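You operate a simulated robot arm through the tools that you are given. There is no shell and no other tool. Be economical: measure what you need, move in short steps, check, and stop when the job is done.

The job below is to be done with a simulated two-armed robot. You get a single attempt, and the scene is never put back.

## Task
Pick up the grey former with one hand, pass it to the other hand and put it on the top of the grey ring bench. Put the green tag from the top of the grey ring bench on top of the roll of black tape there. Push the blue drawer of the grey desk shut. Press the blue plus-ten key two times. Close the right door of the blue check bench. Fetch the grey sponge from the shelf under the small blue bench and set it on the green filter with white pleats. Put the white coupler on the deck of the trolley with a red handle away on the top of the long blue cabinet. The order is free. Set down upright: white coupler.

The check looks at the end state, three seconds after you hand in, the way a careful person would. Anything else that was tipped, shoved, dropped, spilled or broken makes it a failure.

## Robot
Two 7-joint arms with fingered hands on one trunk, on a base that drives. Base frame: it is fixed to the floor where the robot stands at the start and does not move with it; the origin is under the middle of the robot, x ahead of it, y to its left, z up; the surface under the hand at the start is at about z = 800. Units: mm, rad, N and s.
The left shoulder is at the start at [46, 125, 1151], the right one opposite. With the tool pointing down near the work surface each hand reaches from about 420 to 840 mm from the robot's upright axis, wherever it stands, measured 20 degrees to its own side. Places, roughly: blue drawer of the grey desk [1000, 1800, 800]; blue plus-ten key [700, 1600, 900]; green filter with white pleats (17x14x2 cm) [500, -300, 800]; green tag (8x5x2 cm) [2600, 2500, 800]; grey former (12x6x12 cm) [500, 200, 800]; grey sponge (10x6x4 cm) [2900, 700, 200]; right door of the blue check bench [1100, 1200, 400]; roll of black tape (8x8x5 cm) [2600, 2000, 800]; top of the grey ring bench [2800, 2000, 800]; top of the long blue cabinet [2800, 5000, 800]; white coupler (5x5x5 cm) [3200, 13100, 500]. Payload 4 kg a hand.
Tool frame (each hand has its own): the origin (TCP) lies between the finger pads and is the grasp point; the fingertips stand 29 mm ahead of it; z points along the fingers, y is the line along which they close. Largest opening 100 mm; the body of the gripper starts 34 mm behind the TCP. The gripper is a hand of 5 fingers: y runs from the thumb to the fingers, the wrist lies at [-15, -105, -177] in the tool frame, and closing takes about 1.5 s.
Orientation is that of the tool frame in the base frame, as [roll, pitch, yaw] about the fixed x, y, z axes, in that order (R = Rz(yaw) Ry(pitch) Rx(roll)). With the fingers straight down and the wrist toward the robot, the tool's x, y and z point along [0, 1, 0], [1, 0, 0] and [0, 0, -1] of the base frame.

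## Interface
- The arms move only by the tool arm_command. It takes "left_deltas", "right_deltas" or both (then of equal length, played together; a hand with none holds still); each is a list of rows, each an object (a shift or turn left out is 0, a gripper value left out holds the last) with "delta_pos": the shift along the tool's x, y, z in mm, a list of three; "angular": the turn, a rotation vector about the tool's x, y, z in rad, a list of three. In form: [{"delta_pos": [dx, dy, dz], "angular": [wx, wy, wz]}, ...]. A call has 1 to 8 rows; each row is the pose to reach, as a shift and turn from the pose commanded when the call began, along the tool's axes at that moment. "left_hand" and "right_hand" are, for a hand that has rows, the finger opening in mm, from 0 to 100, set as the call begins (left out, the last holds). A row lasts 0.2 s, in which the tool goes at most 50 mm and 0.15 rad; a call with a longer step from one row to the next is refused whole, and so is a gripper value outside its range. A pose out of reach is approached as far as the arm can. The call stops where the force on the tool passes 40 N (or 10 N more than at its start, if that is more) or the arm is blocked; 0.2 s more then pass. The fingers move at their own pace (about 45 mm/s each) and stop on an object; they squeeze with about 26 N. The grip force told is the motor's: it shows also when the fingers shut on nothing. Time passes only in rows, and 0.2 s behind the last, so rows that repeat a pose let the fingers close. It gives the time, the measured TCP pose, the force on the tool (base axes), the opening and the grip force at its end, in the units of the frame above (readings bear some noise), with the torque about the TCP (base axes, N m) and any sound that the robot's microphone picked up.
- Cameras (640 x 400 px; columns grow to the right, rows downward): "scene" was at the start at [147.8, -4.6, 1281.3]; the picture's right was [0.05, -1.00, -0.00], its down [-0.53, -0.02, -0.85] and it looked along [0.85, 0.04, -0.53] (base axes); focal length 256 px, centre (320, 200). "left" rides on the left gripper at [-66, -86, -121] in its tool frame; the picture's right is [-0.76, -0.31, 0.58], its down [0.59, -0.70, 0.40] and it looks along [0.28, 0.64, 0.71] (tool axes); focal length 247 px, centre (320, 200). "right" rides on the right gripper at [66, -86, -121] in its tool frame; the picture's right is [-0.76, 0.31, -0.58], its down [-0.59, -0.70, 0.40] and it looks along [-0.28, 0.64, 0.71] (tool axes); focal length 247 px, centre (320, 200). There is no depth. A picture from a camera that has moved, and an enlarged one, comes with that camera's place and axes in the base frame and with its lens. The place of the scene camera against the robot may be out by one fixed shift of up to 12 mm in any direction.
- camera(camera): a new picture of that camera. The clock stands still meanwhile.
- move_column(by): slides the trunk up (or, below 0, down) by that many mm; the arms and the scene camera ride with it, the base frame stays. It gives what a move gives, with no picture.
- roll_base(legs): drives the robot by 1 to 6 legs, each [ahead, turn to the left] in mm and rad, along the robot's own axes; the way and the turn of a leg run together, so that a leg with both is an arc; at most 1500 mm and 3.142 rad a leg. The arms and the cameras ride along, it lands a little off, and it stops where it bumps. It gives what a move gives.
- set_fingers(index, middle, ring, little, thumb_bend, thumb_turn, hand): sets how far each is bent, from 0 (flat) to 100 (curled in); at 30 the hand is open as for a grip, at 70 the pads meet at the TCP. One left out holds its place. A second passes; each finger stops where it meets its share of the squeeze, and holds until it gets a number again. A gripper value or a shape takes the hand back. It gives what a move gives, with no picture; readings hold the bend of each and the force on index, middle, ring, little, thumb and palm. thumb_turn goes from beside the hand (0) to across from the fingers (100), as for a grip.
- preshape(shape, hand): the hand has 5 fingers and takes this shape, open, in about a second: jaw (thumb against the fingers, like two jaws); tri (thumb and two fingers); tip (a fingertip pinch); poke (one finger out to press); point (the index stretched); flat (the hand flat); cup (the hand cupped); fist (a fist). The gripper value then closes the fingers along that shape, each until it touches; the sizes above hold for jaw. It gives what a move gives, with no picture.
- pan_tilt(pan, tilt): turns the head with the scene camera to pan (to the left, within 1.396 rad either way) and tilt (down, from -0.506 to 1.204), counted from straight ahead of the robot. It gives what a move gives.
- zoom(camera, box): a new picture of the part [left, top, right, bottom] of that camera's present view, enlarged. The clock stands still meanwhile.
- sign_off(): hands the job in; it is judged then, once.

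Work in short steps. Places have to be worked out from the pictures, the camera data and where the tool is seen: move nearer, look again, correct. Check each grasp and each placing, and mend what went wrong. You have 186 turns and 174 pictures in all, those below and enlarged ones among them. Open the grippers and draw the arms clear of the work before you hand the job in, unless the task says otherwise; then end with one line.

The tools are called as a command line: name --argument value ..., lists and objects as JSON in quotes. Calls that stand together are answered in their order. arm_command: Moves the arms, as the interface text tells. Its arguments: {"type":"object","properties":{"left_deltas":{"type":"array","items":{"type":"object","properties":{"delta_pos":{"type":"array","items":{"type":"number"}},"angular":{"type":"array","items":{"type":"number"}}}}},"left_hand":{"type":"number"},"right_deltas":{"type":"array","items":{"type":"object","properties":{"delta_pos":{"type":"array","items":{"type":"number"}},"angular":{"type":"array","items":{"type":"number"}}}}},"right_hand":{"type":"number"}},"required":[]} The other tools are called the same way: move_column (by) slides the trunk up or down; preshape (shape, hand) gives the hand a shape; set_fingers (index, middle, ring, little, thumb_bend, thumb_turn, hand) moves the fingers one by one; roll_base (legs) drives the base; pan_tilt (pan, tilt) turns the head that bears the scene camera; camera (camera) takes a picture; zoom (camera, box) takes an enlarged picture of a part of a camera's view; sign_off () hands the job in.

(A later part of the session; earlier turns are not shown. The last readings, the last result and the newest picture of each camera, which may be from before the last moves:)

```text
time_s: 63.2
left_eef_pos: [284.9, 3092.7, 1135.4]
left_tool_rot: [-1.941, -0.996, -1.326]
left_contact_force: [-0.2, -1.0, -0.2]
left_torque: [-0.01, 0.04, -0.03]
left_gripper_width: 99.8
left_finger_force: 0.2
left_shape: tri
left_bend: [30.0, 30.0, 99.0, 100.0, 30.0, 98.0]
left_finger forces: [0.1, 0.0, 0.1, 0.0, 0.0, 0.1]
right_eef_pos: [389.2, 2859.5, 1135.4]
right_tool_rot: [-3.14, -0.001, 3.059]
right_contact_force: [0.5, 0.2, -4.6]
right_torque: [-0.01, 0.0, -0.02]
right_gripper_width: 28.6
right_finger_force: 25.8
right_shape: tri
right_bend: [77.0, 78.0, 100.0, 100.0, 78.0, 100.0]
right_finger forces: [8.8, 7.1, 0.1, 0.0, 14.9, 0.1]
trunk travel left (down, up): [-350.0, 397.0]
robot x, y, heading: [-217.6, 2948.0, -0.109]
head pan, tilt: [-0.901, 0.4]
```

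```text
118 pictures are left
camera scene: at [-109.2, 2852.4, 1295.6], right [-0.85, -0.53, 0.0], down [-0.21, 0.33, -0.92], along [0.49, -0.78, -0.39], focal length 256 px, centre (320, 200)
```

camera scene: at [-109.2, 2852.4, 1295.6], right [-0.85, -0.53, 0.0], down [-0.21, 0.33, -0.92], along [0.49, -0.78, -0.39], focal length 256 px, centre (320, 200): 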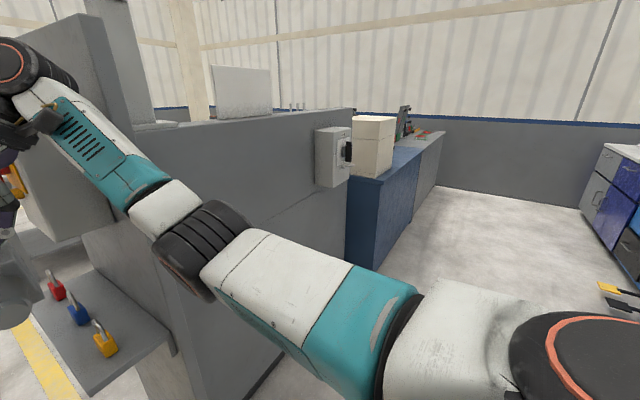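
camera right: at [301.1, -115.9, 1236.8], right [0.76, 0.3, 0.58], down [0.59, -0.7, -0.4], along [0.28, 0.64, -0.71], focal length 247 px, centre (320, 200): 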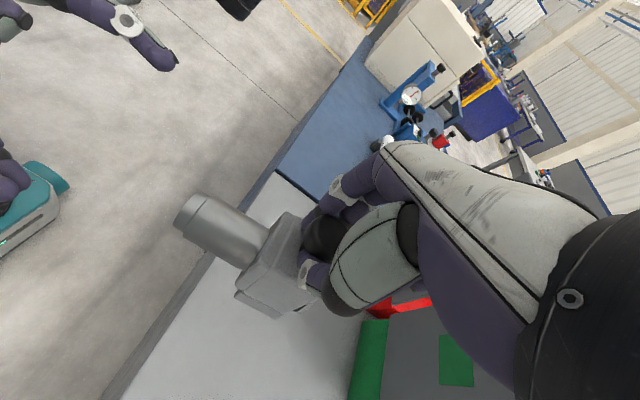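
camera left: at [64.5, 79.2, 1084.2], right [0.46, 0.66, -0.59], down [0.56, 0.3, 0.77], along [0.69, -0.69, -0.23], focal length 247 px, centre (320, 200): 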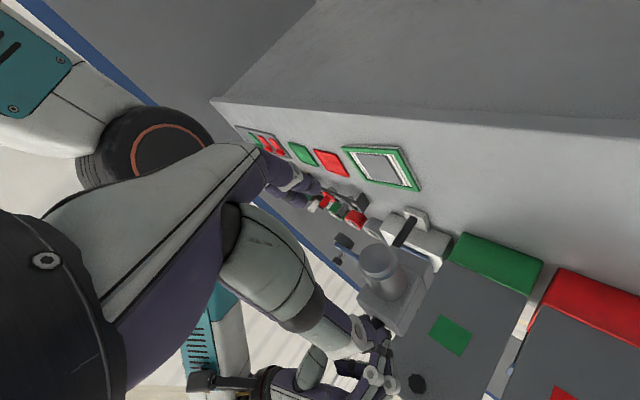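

The partition and a small shelf lie on my right, so I swing out to the left and then drive past them before turning to look at the ring bench and desk.

roll_base --legs '[[0, 0.55], [1100, 0], [0, -0.42], [950, 0], [0, -1.4]]'

pan_tilt --pan 0.35 --tilt 0.35

camera --camera "scene"

pan_tilt --pan -0.7 --tilt 0.35

camera --camera "scene"

```text
time_s: 79.7
left_eef_pos: [1989.9, 2959.5, 1135.7]
left_tool_rot: [-1.943, -0.997, -2.597]
left_contact_force: [0.4, 0.4, 0.1]
left_torque: [-0.02, -0.01, -0.03]
left_gripper_width: 100.1
left_finger_force: 0.0
left_shape: tri
left_bend: [30.0, 30.0, 99.0, 100.0, 30.0, 98.0]
left_finger forces: [0.0, 0.0, 0.0, 0.1, 0.0, 0.0]
right_eef_pos: [1796.0, 2792.8, 1135.8]
right_tool_rot: [3.141, 0.0, 1.783]
right_contact_force: [-0.1, -0.2, -5.1]
right_torque: [0.0, -0.01, 0.01]
right_gripper_width: 28.0
right_finger_force: 26.0
right_shape: tri
right_bend: [77.0, 78.0, 100.0, 100.0, 78.0, 100.0]
right_finger forces: [8.3, 7.4, 0.0, 0.0, 15.2, 0.0]
trunk travel left (down, up): [-350.0, 397.0]
robot x, y, heading: [1704.2, 3399.3, -1.382]
head pan, tilt: [-0.901, 0.4]
```

```text
time_s: 81.1
left_eef_pos: [1989.2, 2959.2, 1136.7]
left_tool_rot: [-1.94, -0.996, -2.601]
left_contact_force: [-0.3, -0.3, 0.2]
left_torque: [0.04, 0.02, 0.0]
left_gripper_width: 100.0
left_finger_force: 0.1
left_shape: tri
left_bend: [30.0, 30.0, 99.0, 100.0, 30.0, 98.0]
left_finger forces: [0.1, 0.0, 0.0, 0.0, 0.0, 0.0]
right_eef_pos: [1796.5, 2792.5, 1136.0]
right_tool_rot: [3.141, 0.0, 1.782]
right_contact_force: [-0.1, 1.0, -4.0]
right_torque: [0.04, 0.0, -0.02]
right_gripper_width: 28.1
right_finger_force: 26.1
right_shape: tri
right_bend: [77.0, 78.0, 100.0, 100.0, 78.0, 100.0]
right_finger forces: [8.4, 7.3, 0.0, 0.0, 15.2, 0.0]
trunk travel left (down, up): [-350.0, 397.0]
robot x, y, heading: [1697.9, 3397.2, -1.382]
head pan, tilt: [0.351, 0.351]
```

```text
117 pictures are left
camera scene: at [1761.7, 3251.7, 1300.1], right [-0.86, -0.51, 0.0], down [-0.18, 0.3, -0.94], along [0.48, -0.81, -0.34], focal length 256 px, centre (320, 200)
```

scene: 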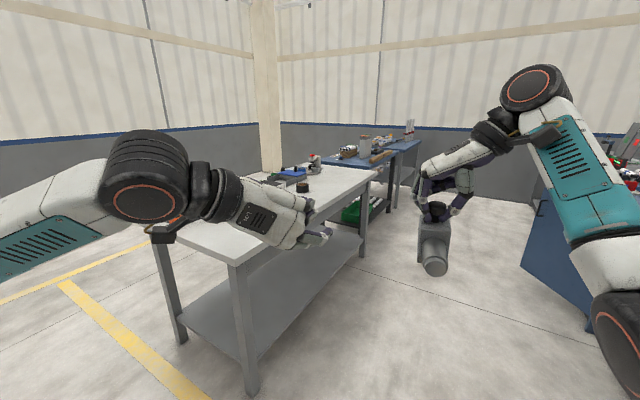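

```text
time_s: 82.4
left_eef_pos: [1990.8, 2959.1, 1136.3]
left_tool_rot: [-1.938, -0.997, -2.604]
left_contact_force: [0.1, 0.5, 0.2]
left_torque: [0.0, -0.01, -0.02]
left_gripper_width: 100.0
left_finger_force: 0.0
left_shape: tri
left_bend: [30.0, 30.0, 99.0, 100.0, 30.0, 98.0]
left_finger forces: [0.0, 0.0, 0.1, 0.0, 0.0, 0.0]
right_eef_pos: [1796.4, 2792.7, 1135.6]
right_tool_rot: [3.141, 0.001, 1.782]
right_contact_force: [0.1, 0.5, -5.0]
right_torque: [0.01, -0.02, 0.02]
right_gripper_width: 28.1
right_finger_force: 25.7
right_shape: tri
right_bend: [77.0, 78.0, 100.0, 100.0, 78.0, 100.0]
right_finger forces: [8.3, 7.2, 0.0, 0.0, 15.2, 0.1]
trunk travel left (down, up): [-350.0, 397.0]
robot x, y, heading: [1704.2, 3395.8, -1.388]
head pan, tilt: [-0.7, 0.351]
```

```text
116 pictures are left
camera scene: at [1668.4, 3250.6, 1300.1], right [-0.87, 0.49, 0.0], down [0.17, 0.3, -0.94], along [-0.46, -0.82, -0.34], focal length 256 px, centre (320, 200)
```

scene: 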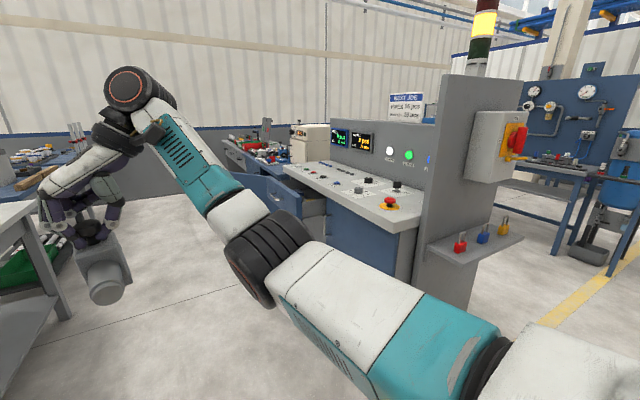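

The ring bench lies to the left (front edge near x≈2370) and the console desk with the open blue door behind it to the right. I zoom there.

zoom --camera "scene" --box '[200, 90, 460, 260]'

roll_base --legs '[[750, 0], [0, 1.38]]'

pan_tilt --pan 0.0 --tilt 0.5

camera --camera "scene"

```text
2.35 times, centred on (330, 175) of scene
camera zoom: at [1668.4, 3250.6, 1300.1], right [-0.87, 0.49, 0.0], down [0.17, 0.3, -0.94], along [-0.46, -0.82, -0.34], focal length 604 px, centre (296, 259)
```

zoom: 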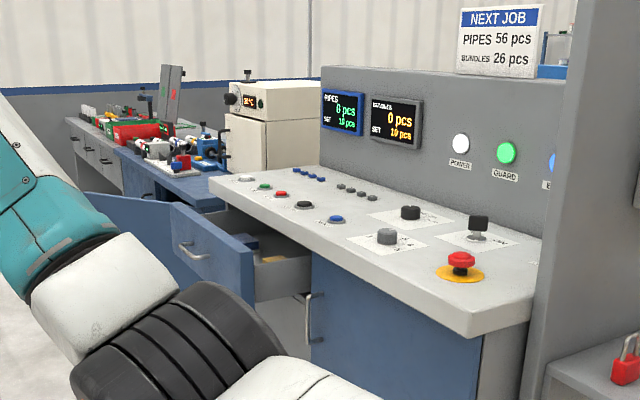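

```text
time_s: 90.1
left_eef_pos: [2321.4, 2885.8, 1136.0]
left_tool_rot: [-1.942, -0.998, -1.15]
left_contact_force: [-0.4, -0.2, 0.6]
left_torque: [0.02, 0.01, -0.01]
left_gripper_width: 99.9
left_finger_force: 0.1
left_shape: tri
left_bend: [30.0, 30.0, 99.0, 100.0, 30.0, 98.0]
left_finger forces: [0.1, 0.0, 0.0, 0.0, 0.1, 0.0]
right_eef_pos: [2463.8, 2673.9, 1135.0]
right_tool_rot: [-3.141, -0.002, -3.049]
right_contact_force: [0.9, 0.5, -5.0]
right_torque: [0.02, 0.0, -0.02]
right_gripper_width: 27.7
right_finger_force: 26.1
right_shape: tri
right_bend: [77.0, 78.0, 100.0, 100.0, 78.0, 100.0]
right_finger forces: [7.8, 7.4, 0.0, 0.1, 15.4, 0.1]
trunk travel left (down, up): [-350.0, 397.0]
robot x, y, heading: [1852.3, 2656.3, 0.064]
head pan, tilt: [-0.7, 0.351]
```

```text
time_s: 91.1
left_eef_pos: [2321.0, 2887.4, 1136.9]
left_tool_rot: [-1.942, -0.997, -1.147]
left_contact_force: [0.4, 0.4, 0.0]
left_torque: [0.0, 0.01, -0.01]
left_gripper_width: 100.1
left_finger_force: 0.0
left_shape: tri
left_bend: [30.0, 30.0, 99.0, 100.0, 30.0, 98.0]
left_finger forces: [0.0, 0.0, 0.0, 0.0, 0.0, 0.1]
right_eef_pos: [2463.8, 2674.5, 1134.6]
right_tool_rot: [3.14, 0.0, -3.051]
right_contact_force: [-0.2, 0.1, -4.5]
right_torque: [-0.01, 0.01, 0.01]
right_gripper_width: 28.1
right_finger_force: 26.7
right_shape: tri
right_bend: [77.0, 78.0, 100.0, 100.0, 78.0, 100.0]
right_finger forces: [7.8, 7.4, 0.0, 0.0, 15.3, 0.1]
trunk travel left (down, up): [-350.0, 397.0]
robot x, y, heading: [1854.9, 2656.0, 0.065]
head pan, tilt: [0.0, 0.499]
```

```text
114 pictures are left
camera scene: at [2001.6, 2656.1, 1286.4], right [0.06, -1.0, 0.0], down [-0.48, -0.03, -0.88], along [0.88, 0.06, -0.48], focal length 256 px, centre (320, 200)
```

scene: 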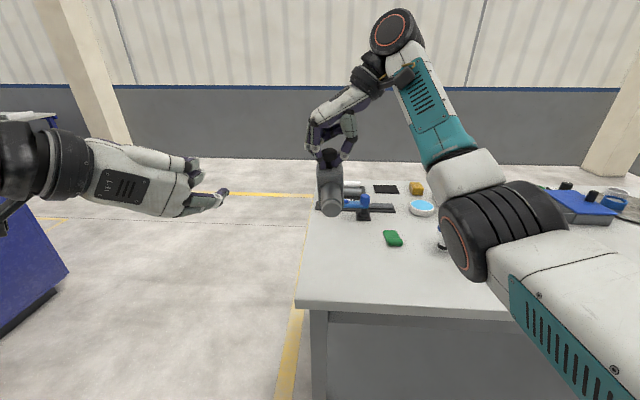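

The green tag is at about (2646,2477). I shift the robot to about (1965,2250), still facing the bench, so both tag and tape are in reach.

roll_base --legs '[[0, -1.365], [420, 0], [0, 1.3]]'

camera --camera "scene"

camera --camera "right"

```text
time_s: 100.6
left_eef_pos: [2449.0, 2451.0, 1136.1]
left_tool_rot: [-1.942, -0.998, -1.182]
left_contact_force: [-0.6, 0.7, 0.3]
left_torque: [0.04, -0.03, -0.02]
left_gripper_width: 99.9
left_finger_force: 0.1
left_shape: tri
left_bend: [30.0, 30.0, 99.0, 100.0, 30.0, 98.0]
left_finger forces: [0.0, 0.0, 0.0, 0.0, 0.1, 0.1]
right_eef_pos: [2584.0, 2235.0, 1134.1]
right_tool_rot: [-3.142, -0.002, -3.082]
right_contact_force: [-0.2, -0.1, -4.4]
right_torque: [0.01, 0.04, 0.02]
right_gripper_width: 27.9
right_finger_force: 25.8
right_shape: tri
right_bend: [77.0, 78.0, 100.0, 100.0, 78.0, 100.0]
right_finger forces: [6.9, 7.5, 0.0, 0.0, 15.3, 0.0]
trunk travel left (down, up): [-350.0, 397.0]
robot x, y, heading: [1973.4, 2235.0, 0.028]
head pan, tilt: [0.0, 0.499]
```

```text
113 pictures are left
camera scene: at [2121.7, 2231.7, 1286.4], right [0.03, -1.0, 0.0], down [-0.48, -0.02, -0.88], along [0.88, 0.03, -0.48], focal length 256 px, centre (320, 200)
```

scene: 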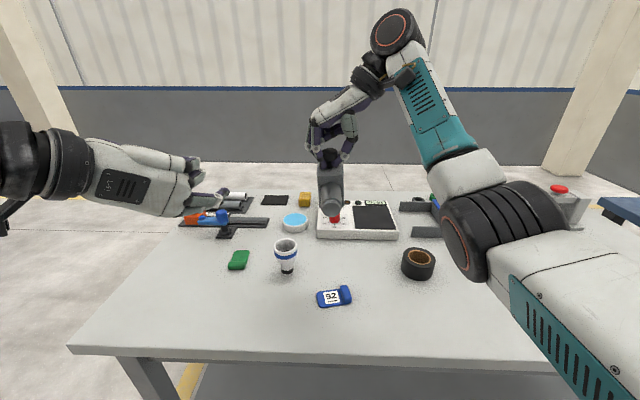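

```text
112 pictures are left
camera right: at [2524.4, 2145.4, 1256.6], right [0.74, 0.35, 0.58], down [0.63, -0.67, -0.4], along [0.25, 0.66, -0.71], focal length 247 px, centre (320, 200)
```

right: 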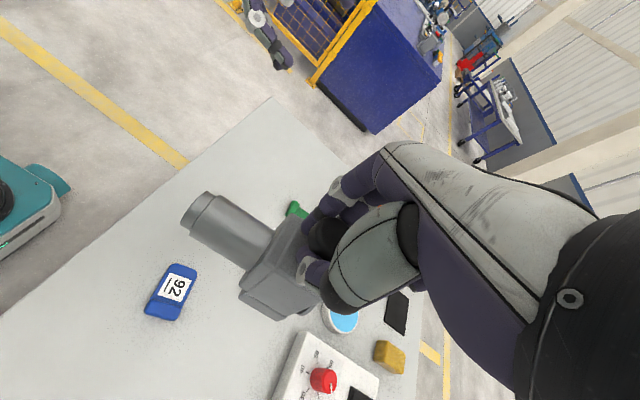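

I will set the former between the blue tag and the tape: knob at about (2540,2115). I bring the right hand there and lower to just above the surface.

arm_command --right_deltas '[{"delta_pos": [20, -40, 0]}, {"delta_pos": [40, -80, 10]}, {"delta_pos": [51, -117, 30]}, {"delta_pos": [51, -117, 75]}, {"delta_pos": [51, -117, 120]}, {"delta_pos": [51, -117, 165]}, {"delta_pos": [51, -117, 200]}]'

zoom --camera "scene" --box '[280, 180, 480, 340]'

camera --camera "right"

```text
time_s: 102.2
left_eef_pos: [2449.1, 2451.7, 1136.9]
left_tool_rot: [-1.943, -0.998, -1.182]
left_contact_force: [0.6, -0.7, 0.3]
left_torque: [0.04, 0.0, 0.03]
left_gripper_width: 100.1
left_finger_force: 0.1
left_shape: tri
left_bend: [30.0, 30.0, 99.0, 100.0, 30.0, 98.0]
left_finger forces: [0.0, 0.1, 0.1, 0.0, 0.0, 0.1]
right_eef_pos: [2539.0, 2116.5, 932.3]
right_tool_rot: [3.141, 0.0, -3.083]
right_contact_force: [-0.4, 0.0, -3.9]
right_torque: [0.03, 0.01, 0.02]
right_gripper_width: 27.7
right_finger_force: 25.8
right_shape: tri
right_bend: [77.0, 78.0, 100.0, 100.0, 79.0, 100.0]
right_finger forces: [6.2, 7.3, 0.0, 0.0, 13.9, 0.0]
trunk travel left (down, up): [-350.0, 397.0]
robot x, y, heading: [1971.3, 2239.0, 0.032]
head pan, tilt: [0.0, 0.499]
```

```text
2.50 times, centred on (380, 260) of scene
camera zoom: at [2121.9, 2231.3, 1286.4], right [0.03, -1.0, 0.0], down [-0.48, -0.02, -0.88], along [0.88, 0.03, -0.48], focal length 641 px, centre (170, 50)
```

zoom: 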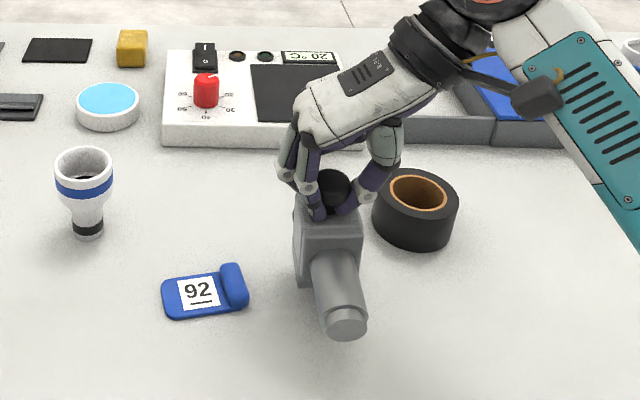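

```text
110 pictures are left
camera right: at [2478.9, 2026.6, 1054.3], right [0.74, 0.35, 0.58], down [0.63, -0.67, -0.4], along [0.25, 0.66, -0.71], focal length 247 px, centre (320, 200)
```

right: 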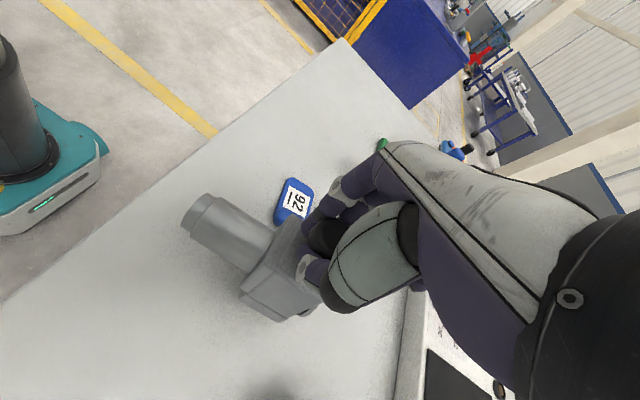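

Spot is good. I lower in small steps until the former touches down.

arm_command --right_deltas '[{"delta_pos": [6, 0, 7]}, {"delta_pos": [12, 0, 14]}, {"delta_pos": [12, 0, 18]}]'

arm_command --right_deltas '[{"delta_pos": [0, 0, 2]}, {"delta_pos": [0, 0, 4]}, {"delta_pos": [0, 0, 6]}]'

zoom --camera "scene" --box '[300, 220, 420, 320]'

```text
time_s: 103.0
left_eef_pos: [2448.7, 2450.8, 1137.2]
left_tool_rot: [-1.943, -0.996, -1.181]
left_contact_force: [0.5, 0.5, -0.1]
left_torque: [0.03, 0.0, 0.02]
left_gripper_width: 100.0
left_finger_force: 0.1
left_shape: tri
left_bend: [30.0, 30.0, 99.0, 100.0, 30.0, 98.0]
left_finger forces: [0.0, 0.1, 0.0, 0.0, 0.1, 0.0]
right_eef_pos: [2528.1, 2114.1, 916.5]
right_tool_rot: [-3.141, -0.002, -3.084]
right_contact_force: [-0.2, -0.5, -5.1]
right_torque: [0.0, 0.0, -0.02]
right_gripper_width: 27.5
right_finger_force: 26.0
right_shape: tri
right_bend: [77.0, 78.0, 100.0, 100.0, 79.0, 100.0]
right_finger forces: [6.2, 7.4, 0.0, 0.1, 14.0, 0.1]
trunk travel left (down, up): [-350.0, 397.0]
robot x, y, heading: [1973.4, 2236.0, 0.032]
head pan, tilt: [0.0, 0.499]
```

```text
time_s: 103.8
left_eef_pos: [2449.0, 2451.8, 1136.9]
left_tool_rot: [-1.94, -0.997, -1.184]
left_contact_force: [-0.5, -0.1, 0.3]
left_torque: [0.0, -0.01, 0.05]
left_gripper_width: 99.8
left_finger_force: 0.0
left_shape: tri
left_bend: [30.0, 30.0, 99.0, 100.0, 30.0, 98.0]
left_finger forces: [0.0, 0.0, 0.0, 0.0, 0.0, 0.0]
right_eef_pos: [2528.1, 2112.9, 913.9]
right_tool_rot: [3.139, 0.003, -3.085]
right_contact_force: [0.6, -2.6, 8.9]
right_torque: [0.02, 0.0, 0.0]
right_gripper_width: 28.1
right_finger_force: 26.2
right_shape: tri
right_bend: [77.0, 78.0, 100.0, 100.0, 79.0, 100.0]
right_finger forces: [6.1, 7.2, 0.0, 0.1, 14.7, 0.1]
trunk travel left (down, up): [-350.0, 397.0]
robot x, y, heading: [1974.5, 2232.3, 0.027]
head pan, tilt: [0.0, 0.499]
```

```text
4.00 times, centred on (360, 270) of scene
camera zoom: at [2120.5, 2231.3, 1286.8], right [0.03, -1.0, 0.0], down [-0.48, -0.02, -0.88], along [0.88, 0.03, -0.48], focal length 1026 px, centre (160, -80)
```

zoom: 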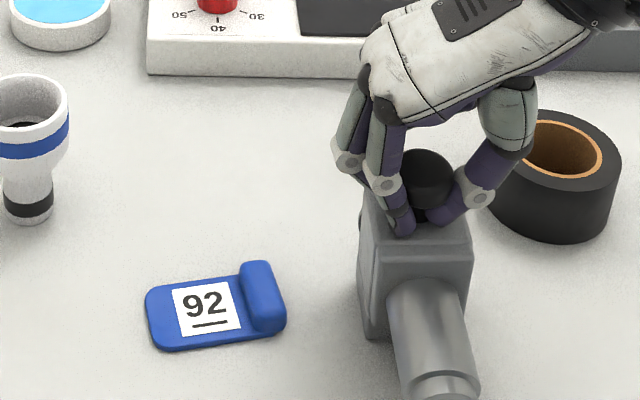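

Touch-down felt (up-force 9 N). I open the right hand fully and rise straight up.

arm_command --right_deltas '[{}, {}, {}, {}, {}, {}, {}]' --right_hand 100

arm_command --right_deltas '[{"delta_pos": [0, 0, -20]}, {"delta_pos": [0, 0, -60]}, {"delta_pos": [0, 0, -105]}, {"delta_pos": [0, 0, -150]}, {"delta_pos": [0, 0, -190]}]'

camera --camera "scene"

camera --camera "left"

```text
time_s: 105.4
left_eef_pos: [2448.4, 2452.1, 1136.0]
left_tool_rot: [-1.94, -0.997, -1.184]
left_contact_force: [-0.7, -0.3, 0.1]
left_torque: [0.01, 0.02, 0.03]
left_gripper_width: 99.7
left_finger_force: 0.0
left_shape: tri
left_bend: [30.0, 30.0, 99.0, 100.0, 30.0, 98.0]
left_finger forces: [0.1, 0.1, 0.0, 0.1, 0.0, 0.0]
right_eef_pos: [2527.8, 2115.2, 911.7]
right_tool_rot: [-3.141, 0.001, -3.085]
right_contact_force: [0.2, -0.5, -0.5]
right_torque: [0.0, -0.02, 0.0]
right_gripper_width: 99.8
right_finger_force: 0.0
right_shape: tri
right_bend: [30.0, 30.0, 99.0, 99.0, 30.0, 98.0]
right_finger forces: [0.1, 0.0, 0.0, 0.0, 0.0, 0.0]
trunk travel left (down, up): [-350.0, 397.0]
robot x, y, heading: [1972.4, 2238.3, 0.034]
head pan, tilt: [0.0, 0.499]
```

```text
time_s: 106.6
left_eef_pos: [2447.8, 2451.4, 1136.3]
left_tool_rot: [-1.939, -0.996, -1.185]
left_contact_force: [0.4, 0.5, 0.2]
left_torque: [0.04, -0.04, 0.0]
left_gripper_width: 100.0
left_finger_force: 0.1
left_shape: tri
left_bend: [30.0, 30.0, 99.0, 100.0, 30.0, 98.0]
left_finger forces: [0.1, 0.0, 0.0, 0.0, 0.0, 0.1]
right_eef_pos: [2527.9, 2115.1, 1104.1]
right_tool_rot: [-3.141, 0.0, -3.084]
right_contact_force: [0.1, -0.1, -0.1]
right_torque: [0.0, 0.01, 0.01]
right_gripper_width: 99.9
right_finger_force: 0.0
right_shape: tri
right_bend: [30.0, 30.0, 99.0, 99.0, 30.0, 98.0]
right_finger forces: [0.0, 0.1, 0.0, 0.0, 0.0, 0.1]
trunk travel left (down, up): [-350.0, 397.0]
robot x, y, heading: [1975.1, 2238.0, 0.034]
head pan, tilt: [0.0, 0.499]
```

```text
108 pictures are left
camera scene: at [2121.0, 2231.8, 1286.6], right [0.03, -1.0, 0.0], down [-0.48, -0.02, -0.88], along [0.88, 0.03, -0.48], focal length 256 px, centre (320, 200)
```

scene: 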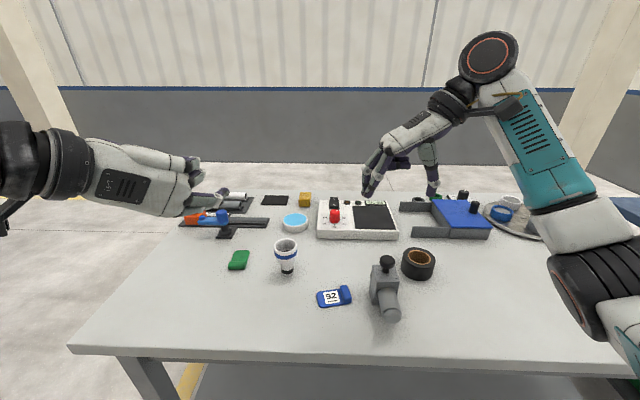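

```text
107 pictures are left
camera left: at [2320.0, 2550.4, 1148.7], right [0.42, 0.69, -0.59], down [0.54, 0.34, 0.77], along [0.73, -0.64, -0.23], focal length 247 px, centre (320, 200)
```

left: 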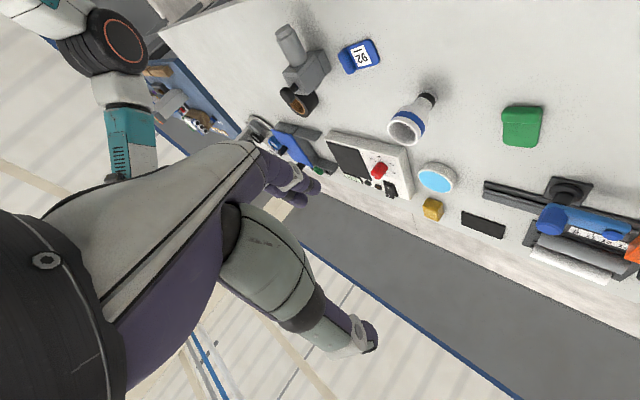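

The former stands on the ring bench. Now the green tag: I take a closer look at its lie.

zoom --camera "left" --box '[460, 70, 600, 180]'

zoom --camera "scene" --box '[180, 200, 340, 320]'

```text
3.64 times, centred on (530, 125) of left
camera zoom: at [2320.0, 2550.4, 1148.7], right [0.42, 0.69, -0.59], down [0.54, 0.34, 0.77], along [0.73, -0.64, -0.23], focal length 898 px, centre (-444, 473)
```

zoom: 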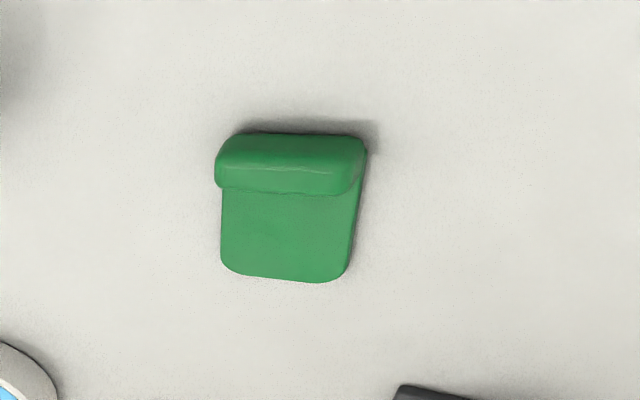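

```text
3.33 times, centred on (260, 260) of scene
camera zoom: at [2121.0, 2231.8, 1286.6], right [0.03, -1.0, 0.0], down [-0.48, -0.02, -0.88], along [0.88, 0.03, -0.48], focal length 855 px, centre (520, 0)
```

zoom: 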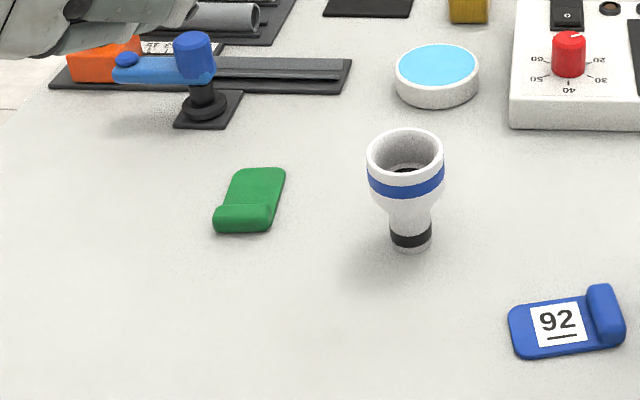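

The tag lies along x from 2610 to 2690, y 2463–2508, hump toward the robot. I turn the left hand back to pointing straight down (wrist toward robot), in place.

arm_command --left_deltas '[{"angular": [0.046, -0.089, -0.104]}, {"angular": [0.092, -0.178, -0.208]}, {"angular": [0.138, -0.267, -0.312]}, {"angular": [0.184, -0.356, -0.416]}, {"angular": [0.23, -0.445, -0.52]}, {"angular": [0.276, -0.533, -0.625]}, {"angular": [0.322, -0.622, -0.729]}, {"angular": [0.368, -0.711, -0.833]}]'

arm_command --left_deltas '[{"angular": [0.046, -0.089, -0.104]}, {"angular": [0.092, -0.178, -0.208]}, {"angular": [0.138, -0.267, -0.312]}, {"angular": [0.184, -0.356, -0.416]}, {"angular": [0.23, -0.445, -0.52]}, {"angular": [0.276, -0.533, -0.625]}, {"angular": [0.322, -0.622, -0.729]}, {"angular": [0.368, -0.711, -0.833]}]'

camera --camera "left"

```text
time_s: 108.4
left_eef_pos: [2449.7, 2450.7, 1136.2]
left_tool_rot: [3.1, -0.773, 0.712]
left_contact_force: [-0.3, -0.5, -0.4]
left_torque: [0.0, -0.01, 0.02]
left_gripper_width: 99.7
left_finger_force: 0.0
left_shape: tri
left_bend: [30.0, 30.0, 99.0, 100.0, 30.0, 98.0]
left_finger forces: [0.1, 0.0, 0.1, 0.1, 0.0, 0.0]
right_eef_pos: [2530.2, 2114.5, 1102.7]
right_tool_rot: [3.141, -0.001, -3.084]
right_contact_force: [0.3, -0.3, 0.7]
right_torque: [-0.02, 0.0, 0.03]
right_gripper_width: 99.8
right_finger_force: 0.1
right_shape: tri
right_bend: [30.0, 30.0, 99.0, 99.0, 30.0, 98.0]
right_finger forces: [0.1, 0.0, 0.0, 0.1, 0.0, 0.0]
trunk travel left (down, up): [-350.0, 397.0]
robot x, y, heading: [1971.0, 2237.5, 0.031]
head pan, tilt: [0.0, 0.499]
```

```text
time_s: 110.2
left_eef_pos: [2448.1, 2451.9, 1136.5]
left_tool_rot: [3.141, 0.003, 1.575]
left_contact_force: [0.4, 0.5, -0.8]
left_torque: [-0.02, -0.01, 0.0]
left_gripper_width: 100.1
left_finger_force: 0.0
left_shape: tri
left_bend: [30.0, 30.0, 99.0, 100.0, 30.0, 98.0]
left_finger forces: [0.0, 0.0, 0.1, 0.0, 0.0, 0.0]
right_eef_pos: [2529.6, 2114.7, 1102.0]
right_tool_rot: [3.141, 0.0, -3.084]
right_contact_force: [-0.3, 0.0, 0.6]
right_torque: [0.02, 0.03, -0.02]
right_gripper_width: 100.0
right_finger_force: 0.1
right_shape: tri
right_bend: [30.0, 30.0, 99.0, 99.0, 30.0, 98.0]
right_finger forces: [0.0, 0.1, 0.0, 0.0, 0.1, 0.0]
trunk travel left (down, up): [-350.0, 397.0]
robot x, y, heading: [1973.1, 2234.6, 0.033]
head pan, tilt: [0.0, 0.499]
```

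```text
104 pictures are left
camera left: at [2363.5, 2386.4, 1258.5], right [-0.3, -0.76, -0.57], down [-0.71, 0.59, -0.4], along [0.64, 0.28, -0.71], focal length 247 px, centre (320, 200)
```

left: 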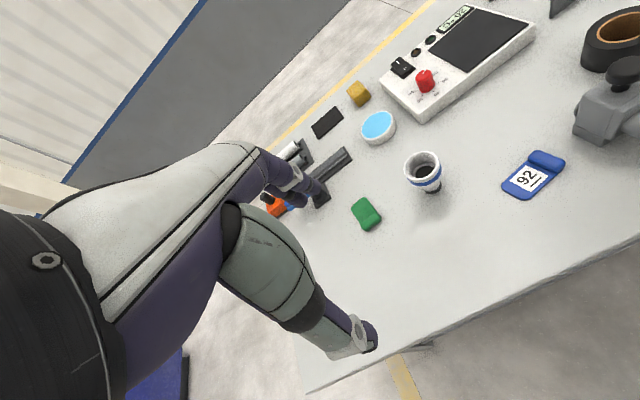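

The tag centre is at about (2652,2480). I bring the left hand above it at z≈930 and check with the wrist camera.

arm_command --left_deltas '[{"delta_pos": [8, 40, 25]}, {"delta_pos": [16, 80, 55]}, {"delta_pos": [24, 120, 85]}, {"delta_pos": [32, 160, 115]}, {"delta_pos": [38, 203, 145]}, {"delta_pos": [38, 203, 190]}, {"delta_pos": [38, 203, 215]}]'

camera --camera "left"

zoom --camera "scene" --box '[160, 160, 340, 300]'

```text
refused: row 2 steps farther than a row can; nothing moved
```

```text
103 pictures are left
camera left: at [2363.5, 2386.4, 1258.5], right [-0.3, -0.76, -0.57], down [-0.71, 0.59, -0.4], along [0.64, 0.28, -0.71], focal length 247 px, centre (320, 200)
```

left: 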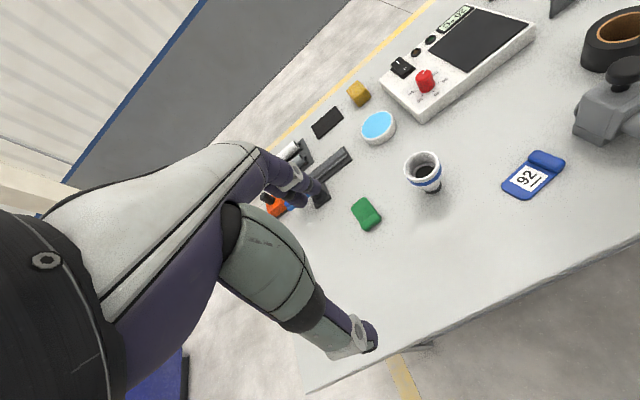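

```text
2.86 times, centred on (250, 230) of scene
camera zoom: at [2121.4, 2231.5, 1286.5], right [0.03, -1.0, 0.0], down [-0.48, -0.02, -0.88], along [0.88, 0.03, -0.48], focal length 733 px, centre (520, 114)
```

zoom: 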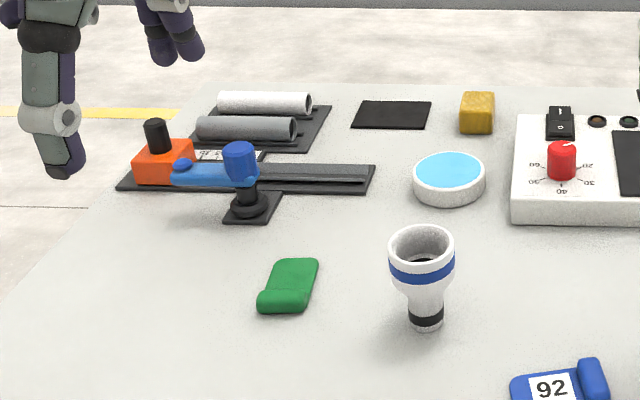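

A step was a touch too long; I repeat it with shorter rows.

arm_command --left_deltas '[{"delta_pos": [6, 38, 20]}, {"delta_pos": [12, 76, 45]}, {"delta_pos": [19, 114, 70]}, {"delta_pos": [26, 152, 95]}, {"delta_pos": [32, 180, 130]}, {"delta_pos": [38, 203, 170]}, {"delta_pos": [38, 203, 212]}]'

camera --camera "left"

zoom --camera "scene" --box '[160, 160, 340, 300]'

```text
time_s: 111.8
left_eef_pos: [2651.4, 2490.4, 924.8]
left_tool_rot: [3.141, 0.003, 1.571]
left_contact_force: [1.0, -0.2, -0.4]
left_torque: [0.01, -0.03, -0.03]
left_gripper_width: 99.8
left_finger_force: 0.0
left_shape: tri
left_bend: [30.0, 30.0, 99.0, 100.0, 30.0, 98.0]
left_finger forces: [0.1, 0.0, 0.0, 0.0, 0.1, 0.1]
right_eef_pos: [2529.4, 2113.7, 1101.9]
right_tool_rot: [3.141, -0.001, -3.083]
right_contact_force: [0.2, -0.1, 0.3]
right_torque: [0.0, 0.03, 0.01]
right_gripper_width: 99.6
right_finger_force: 0.0
right_shape: tri
right_bend: [30.0, 30.0, 99.0, 99.0, 30.0, 98.0]
right_finger forces: [0.0, 0.1, 0.0, 0.0, 0.1, 0.1]
trunk travel left (down, up): [-350.0, 397.0]
robot x, y, heading: [1973.5, 2233.6, 0.031]
head pan, tilt: [0.0, 0.499]
```

```text
101 pictures are left
camera left: at [2565.3, 2424.2, 1045.6], right [-0.31, -0.76, -0.58], down [-0.7, 0.59, -0.4], along [0.64, 0.28, -0.71], focal length 247 px, centre (320, 200)
```

left: 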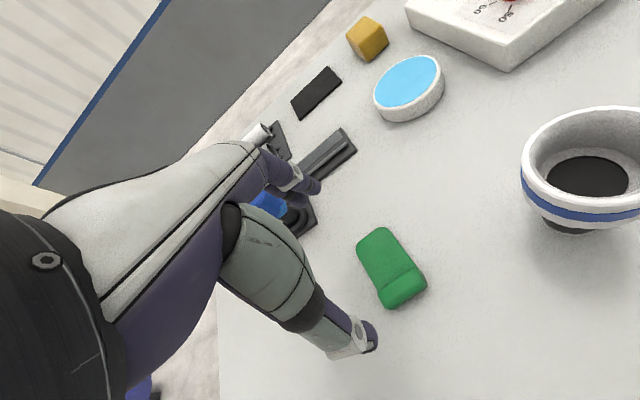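

```text
2.86 times, centred on (250, 230) of scene
camera zoom: at [2121.6, 2231.6, 1286.4], right [0.03, -1.0, 0.0], down [-0.48, -0.02, -0.88], along [0.88, 0.03, -0.48], focal length 733 px, centre (520, 114)
```

zoom: 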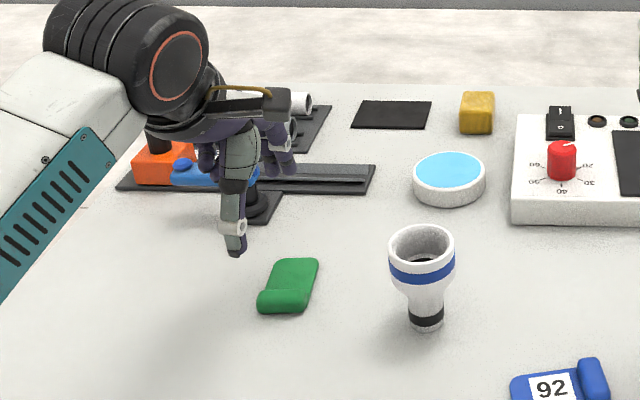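

Tag centre refined to (2657,2482). I descend to TCP z≈834.

arm_command --left_deltas '[{"delta_pos": [-6, 6, 35]}, {"delta_pos": [-6, 6, 65]}, {"delta_pos": [-6, 6, 82]}, {"delta_pos": [-6, 6, 91]}]'

camera --camera "left"

zoom --camera "scene" --box '[180, 190, 320, 300]'

```text
time_s: 112.8
left_eef_pos: [2657.1, 2482.7, 833.2]
left_tool_rot: [3.139, 0.001, 1.571]
left_contact_force: [-0.1, -1.4, 0.5]
left_torque: [0.02, 0.0, 0.02]
left_gripper_width: 100.0
left_finger_force: 0.1
left_shape: tri
left_bend: [30.0, 30.0, 99.0, 100.0, 30.0, 98.0]
left_finger forces: [0.0, 0.1, 0.0, 0.0, 0.0, 0.1]
right_eef_pos: [2529.1, 2115.3, 1102.7]
right_tool_rot: [3.141, 0.0, -3.084]
right_contact_force: [-0.3, 0.1, -0.4]
right_torque: [0.03, -0.03, -0.02]
right_gripper_width: 100.1
right_finger_force: 0.1
right_shape: tri
right_bend: [30.0, 30.0, 99.0, 99.0, 30.0, 98.0]
right_finger forces: [0.1, 0.1, 0.0, 0.0, 0.0, 0.1]
trunk travel left (down, up): [-350.0, 397.0]
robot x, y, heading: [1971.9, 2238.3, 0.034]
head pan, tilt: [0.0, 0.499]
```

```text
99 pictures are left
camera left: at [2570.9, 2417.5, 954.5], right [-0.31, -0.76, -0.58], down [-0.7, 0.59, -0.4], along [0.64, 0.28, -0.71], focal length 247 px, centre (320, 200)
```

left: 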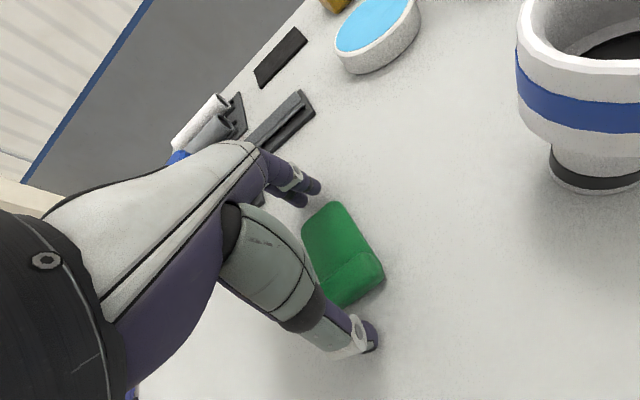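

```text
3.64 times, centred on (250, 245) of scene
camera zoom: at [2121.4, 2231.4, 1286.5], right [0.03, -1.0, 0.0], down [-0.48, -0.02, -0.88], along [0.88, 0.03, -0.48], focal length 933 px, centre (574, 36)
```

zoom: 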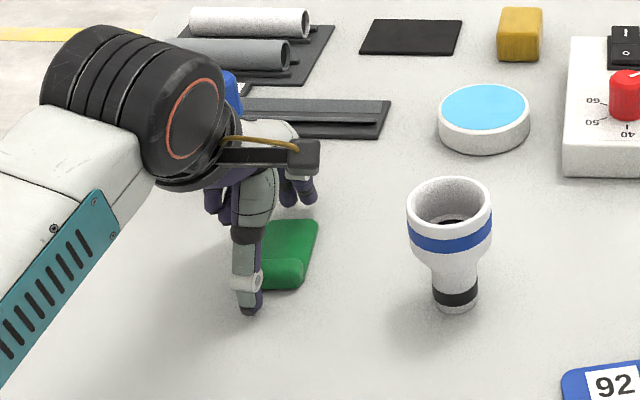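

The thumb is about 18 mm left of the tag's middle; I shift the hand right and then close.

arm_command --left_deltas '[{"delta_pos": [-8, 0, 0]}, {"delta_pos": [-15, 0, 0]}, {"delta_pos": [-15, 0, 1]}]'

arm_command --left_deltas '[{}, {}, {}, {}, {}, {}]' --left_hand 30

camera --camera "left"

zoom --camera "scene" --box '[180, 190, 320, 300]'

```text
time_s: 113.6
left_eef_pos: [2657.5, 2468.5, 831.9]
left_tool_rot: [-3.141, 0.002, 1.572]
left_contact_force: [-1.0, -0.2, 0.5]
left_torque: [0.02, -0.01, -0.03]
left_gripper_width: 99.9
left_finger_force: 0.0
left_shape: tri
left_bend: [30.0, 30.0, 99.0, 100.0, 30.0, 98.0]
left_finger forces: [0.0, 0.1, 0.1, 0.0, 0.0, 0.0]
right_eef_pos: [2529.3, 2114.9, 1103.2]
right_tool_rot: [-3.141, -0.001, -3.083]
right_contact_force: [0.2, 0.0, 0.4]
right_torque: [-0.04, -0.02, 0.01]
right_gripper_width: 99.8
right_finger_force: 0.0
right_shape: tri
right_bend: [30.0, 30.0, 99.0, 99.0, 30.0, 98.0]
right_finger forces: [0.0, 0.0, 0.0, 0.0, 0.1, 0.0]
trunk travel left (down, up): [-350.0, 397.0]
robot x, y, heading: [1968.4, 2235.3, 0.031]
head pan, tilt: [0.0, 0.499]
```

```text
time_s: 115.0
left_eef_pos: [2656.7, 2467.4, 833.5]
left_tool_rot: [3.14, 0.002, 1.57]
left_contact_force: [-0.8, -0.8, 4.7]
left_torque: [-0.03, -0.16, -0.05]
left_gripper_width: 58.9
left_finger_force: 25.7
left_shape: tri
left_bend: [77.0, 33.0, 100.0, 100.0, 36.0, 100.0]
left_finger forces: [6.9, 17.4, 0.0, 0.0, 20.0, 0.0]
right_eef_pos: [2528.8, 2114.7, 1103.7]
right_tool_rot: [-3.141, 0.001, -3.084]
right_contact_force: [0.8, -0.3, 0.1]
right_torque: [0.01, 0.02, 0.0]
right_gripper_width: 99.6
right_finger_force: 0.1
right_shape: tri
right_bend: [30.0, 30.0, 99.0, 99.0, 30.0, 98.0]
right_finger forces: [0.1, 0.1, 0.1, 0.1, 0.0, 0.0]
trunk travel left (down, up): [-350.0, 397.0]
robot x, y, heading: [1968.5, 2236.5, 0.034]
head pan, tilt: [0.0, 0.499]
```

```text
97 pictures are left
camera left: at [2571.5, 2402.8, 954.0], right [-0.31, -0.76, -0.58], down [-0.7, 0.59, -0.4], along [0.64, 0.28, -0.71], focal length 247 px, centre (320, 200)
```

left: 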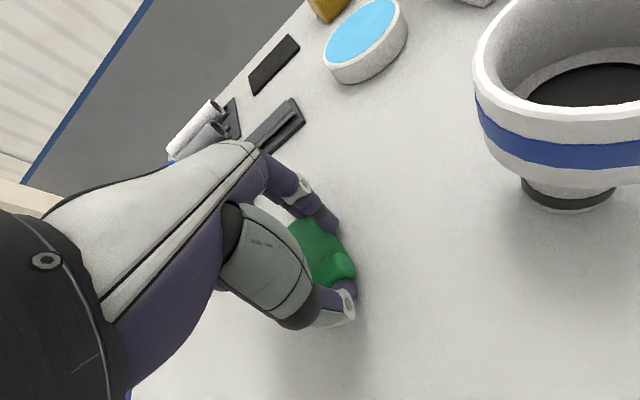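

```text
3.64 times, centred on (250, 245) of scene
camera zoom: at [2120.8, 2231.2, 1286.6], right [0.03, -1.0, 0.0], down [-0.48, -0.02, -0.88], along [0.88, 0.03, -0.48], focal length 933 px, centre (574, 36)
```

zoom: 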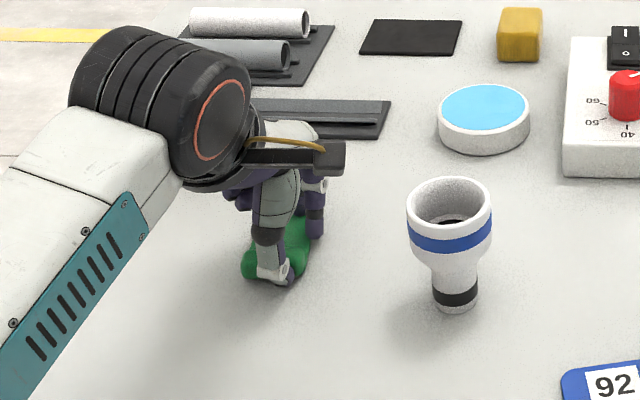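

Middle finger and thumb hold the tag lengthwise. I lift slowly and check.

arm_command --left_deltas '[{"delta_pos": [0, 0, -5]}, {"delta_pos": [0, 0, -20]}, {"delta_pos": [0, 0, -50]}, {"delta_pos": [0, 0, -90]}, {"delta_pos": [0, -10, -135]}]'

zoom --camera "left" --box '[240, 140, 420, 340]'

zoom --camera "scene" --box '[180, 120, 320, 260]'

```text
time_s: 116.2
left_eef_pos: [2648.8, 2467.0, 963.5]
left_tool_rot: [3.141, 0.002, 1.572]
left_contact_force: [0.2, -0.1, -0.3]
left_torque: [0.02, 0.0, 0.01]
left_gripper_width: 58.9
left_finger_force: 25.4
left_shape: tri
left_bend: [77.0, 33.0, 100.0, 100.0, 37.0, 100.0]
left_finger forces: [5.5, 18.1, 0.0, 0.0, 19.3, 0.0]
right_eef_pos: [2530.8, 2113.7, 1102.3]
right_tool_rot: [-3.14, 0.001, -3.085]
right_contact_force: [0.2, 0.5, -0.3]
right_torque: [0.01, 0.0, 0.01]
right_gripper_width: 99.8
right_finger_force: 0.0
right_shape: tri
right_bend: [30.0, 30.0, 99.0, 99.0, 30.0, 98.0]
right_finger forces: [0.0, 0.0, 0.0, 0.0, 0.0, 0.0]
trunk travel left (down, up): [-350.0, 397.0]
robot x, y, heading: [1968.1, 2235.5, 0.031]
head pan, tilt: [0.0, 0.499]
```

```text
2.00 times, centred on (330, 240) of left
camera zoom: at [2563.5, 2401.0, 1085.7], right [-0.31, -0.76, -0.58], down [-0.7, 0.59, -0.4], along [0.64, 0.28, -0.71], focal length 494 px, centre (300, 120)
```

zoom: 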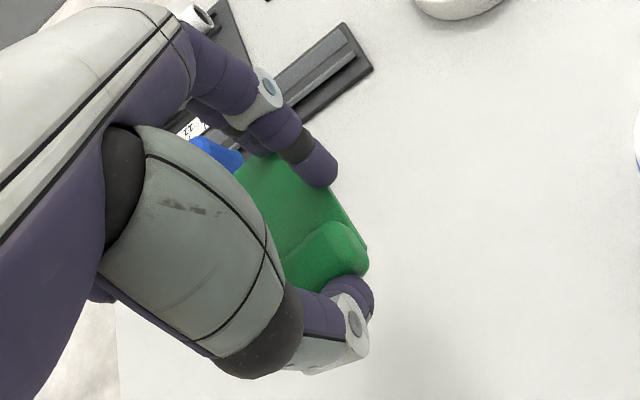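

```text
2.86 times, centred on (250, 190) of scene
camera zoom: at [2121.0, 2231.3, 1286.6], right [0.03, -1.0, 0.0], down [-0.48, -0.02, -0.88], along [0.88, 0.03, -0.48], focal length 733 px, centre (520, 229)
```

zoom: 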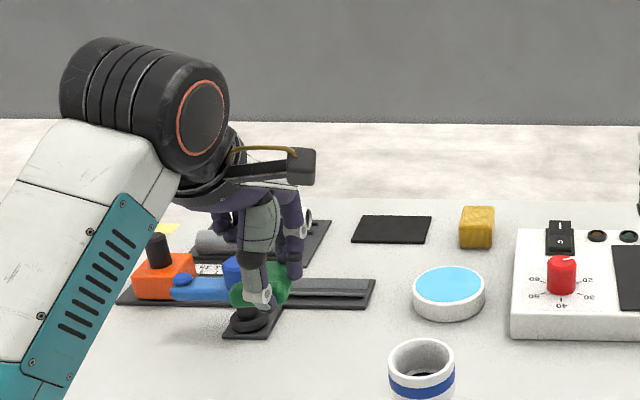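

The tag is held well (index rests on top). I raise it and turn the robot right by 0.68 so the tape comes into the left hand's reach.

arm_command --left_deltas '[{"delta_pos": [0, 0, -45]}, {"delta_pos": [0, 0, -90]}]'

roll_base --legs '[[0, -0.68]]'

camera --camera "scene"

camera --camera "left"

```text
time_s: 116.8
left_eef_pos: [2647.2, 2468.9, 1058.6]
left_tool_rot: [3.141, 0.001, 1.573]
left_contact_force: [-1.2, 0.4, 0.6]
left_torque: [0.0, 0.02, -0.01]
left_gripper_width: 59.3
left_finger_force: 26.0
left_shape: tri
left_bend: [77.0, 33.0, 100.0, 100.0, 37.0, 100.0]
left_finger forces: [5.3, 18.1, 0.0, 0.0, 19.3, 0.0]
right_eef_pos: [2529.3, 2113.7, 1103.4]
right_tool_rot: [3.141, 0.0, -3.084]
right_contact_force: [1.2, -0.2, -0.3]
right_torque: [-0.01, 0.01, 0.0]
right_gripper_width: 99.9
right_finger_force: 0.1
right_shape: tri
right_bend: [30.0, 30.0, 99.0, 99.0, 30.0, 98.0]
right_finger forces: [0.0, 0.0, 0.0, 0.1, 0.0, 0.0]
trunk travel left (down, up): [-350.0, 397.0]
robot x, y, heading: [1968.8, 2233.2, 0.035]
head pan, tilt: [0.0, 0.499]
```

```text
time_s: 119.1
left_eef_pos: [2644.0, 1988.8, 1057.7]
left_tool_rot: [3.141, 0.002, 0.887]
left_contact_force: [0.8, -0.2, 0.0]
left_torque: [0.0, -0.06, 0.01]
left_gripper_width: 59.1
left_finger_force: 26.4
left_shape: tri
left_bend: [77.0, 33.0, 100.0, 100.0, 37.0, 100.0]
left_finger forces: [5.2, 17.9, 0.0, 0.0, 19.2, 0.1]
right_eef_pos: [2325.8, 1788.5, 1101.6]
right_tool_rot: [3.141, -0.001, 2.513]
right_contact_force: [0.4, -0.1, -0.6]
right_torque: [0.01, 0.01, 0.03]
right_gripper_width: 99.8
right_finger_force: 0.0
right_shape: tri
right_bend: [30.0, 30.0, 99.0, 99.0, 30.0, 98.0]
right_finger forces: [0.0, 0.0, 0.1, 0.1, 0.0, 0.1]
trunk travel left (down, up): [-350.0, 397.0]
robot x, y, heading: [1973.9, 2233.5, -0.65]
head pan, tilt: [0.0, 0.499]
```

```text
93 pictures are left
camera scene: at [2090.7, 2136.1, 1286.5], right [-0.61, -0.79, 0.0], down [-0.38, 0.29, -0.88], along [0.7, -0.53, -0.48], focal length 256 px, centre (320, 200)
```

scene: 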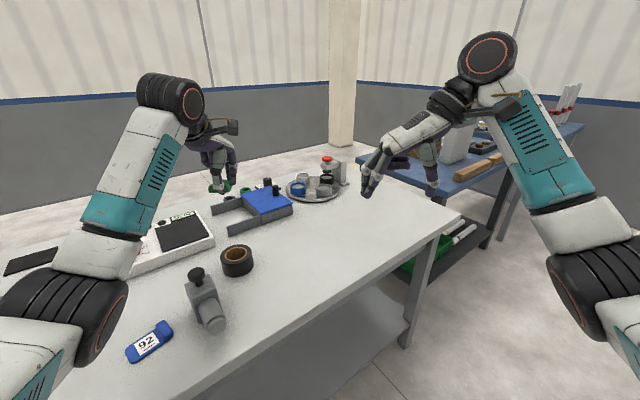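

```text
92 pictures are left
camera left: at [2535.6, 1992.4, 1179.0], right [-0.72, -0.39, -0.58], down [-0.17, 0.9, -0.4], along [0.68, -0.19, -0.71], focal length 247 px, centre (320, 200)
```

left: 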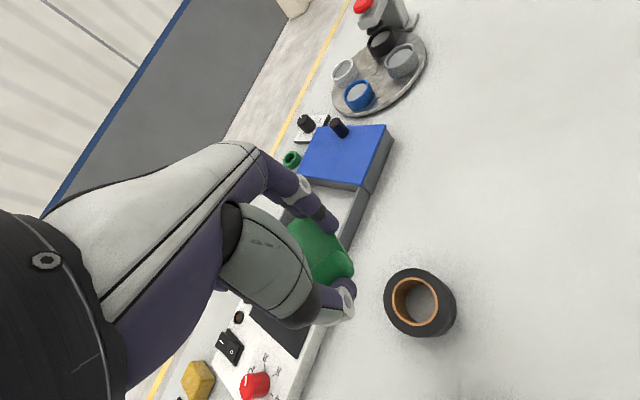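

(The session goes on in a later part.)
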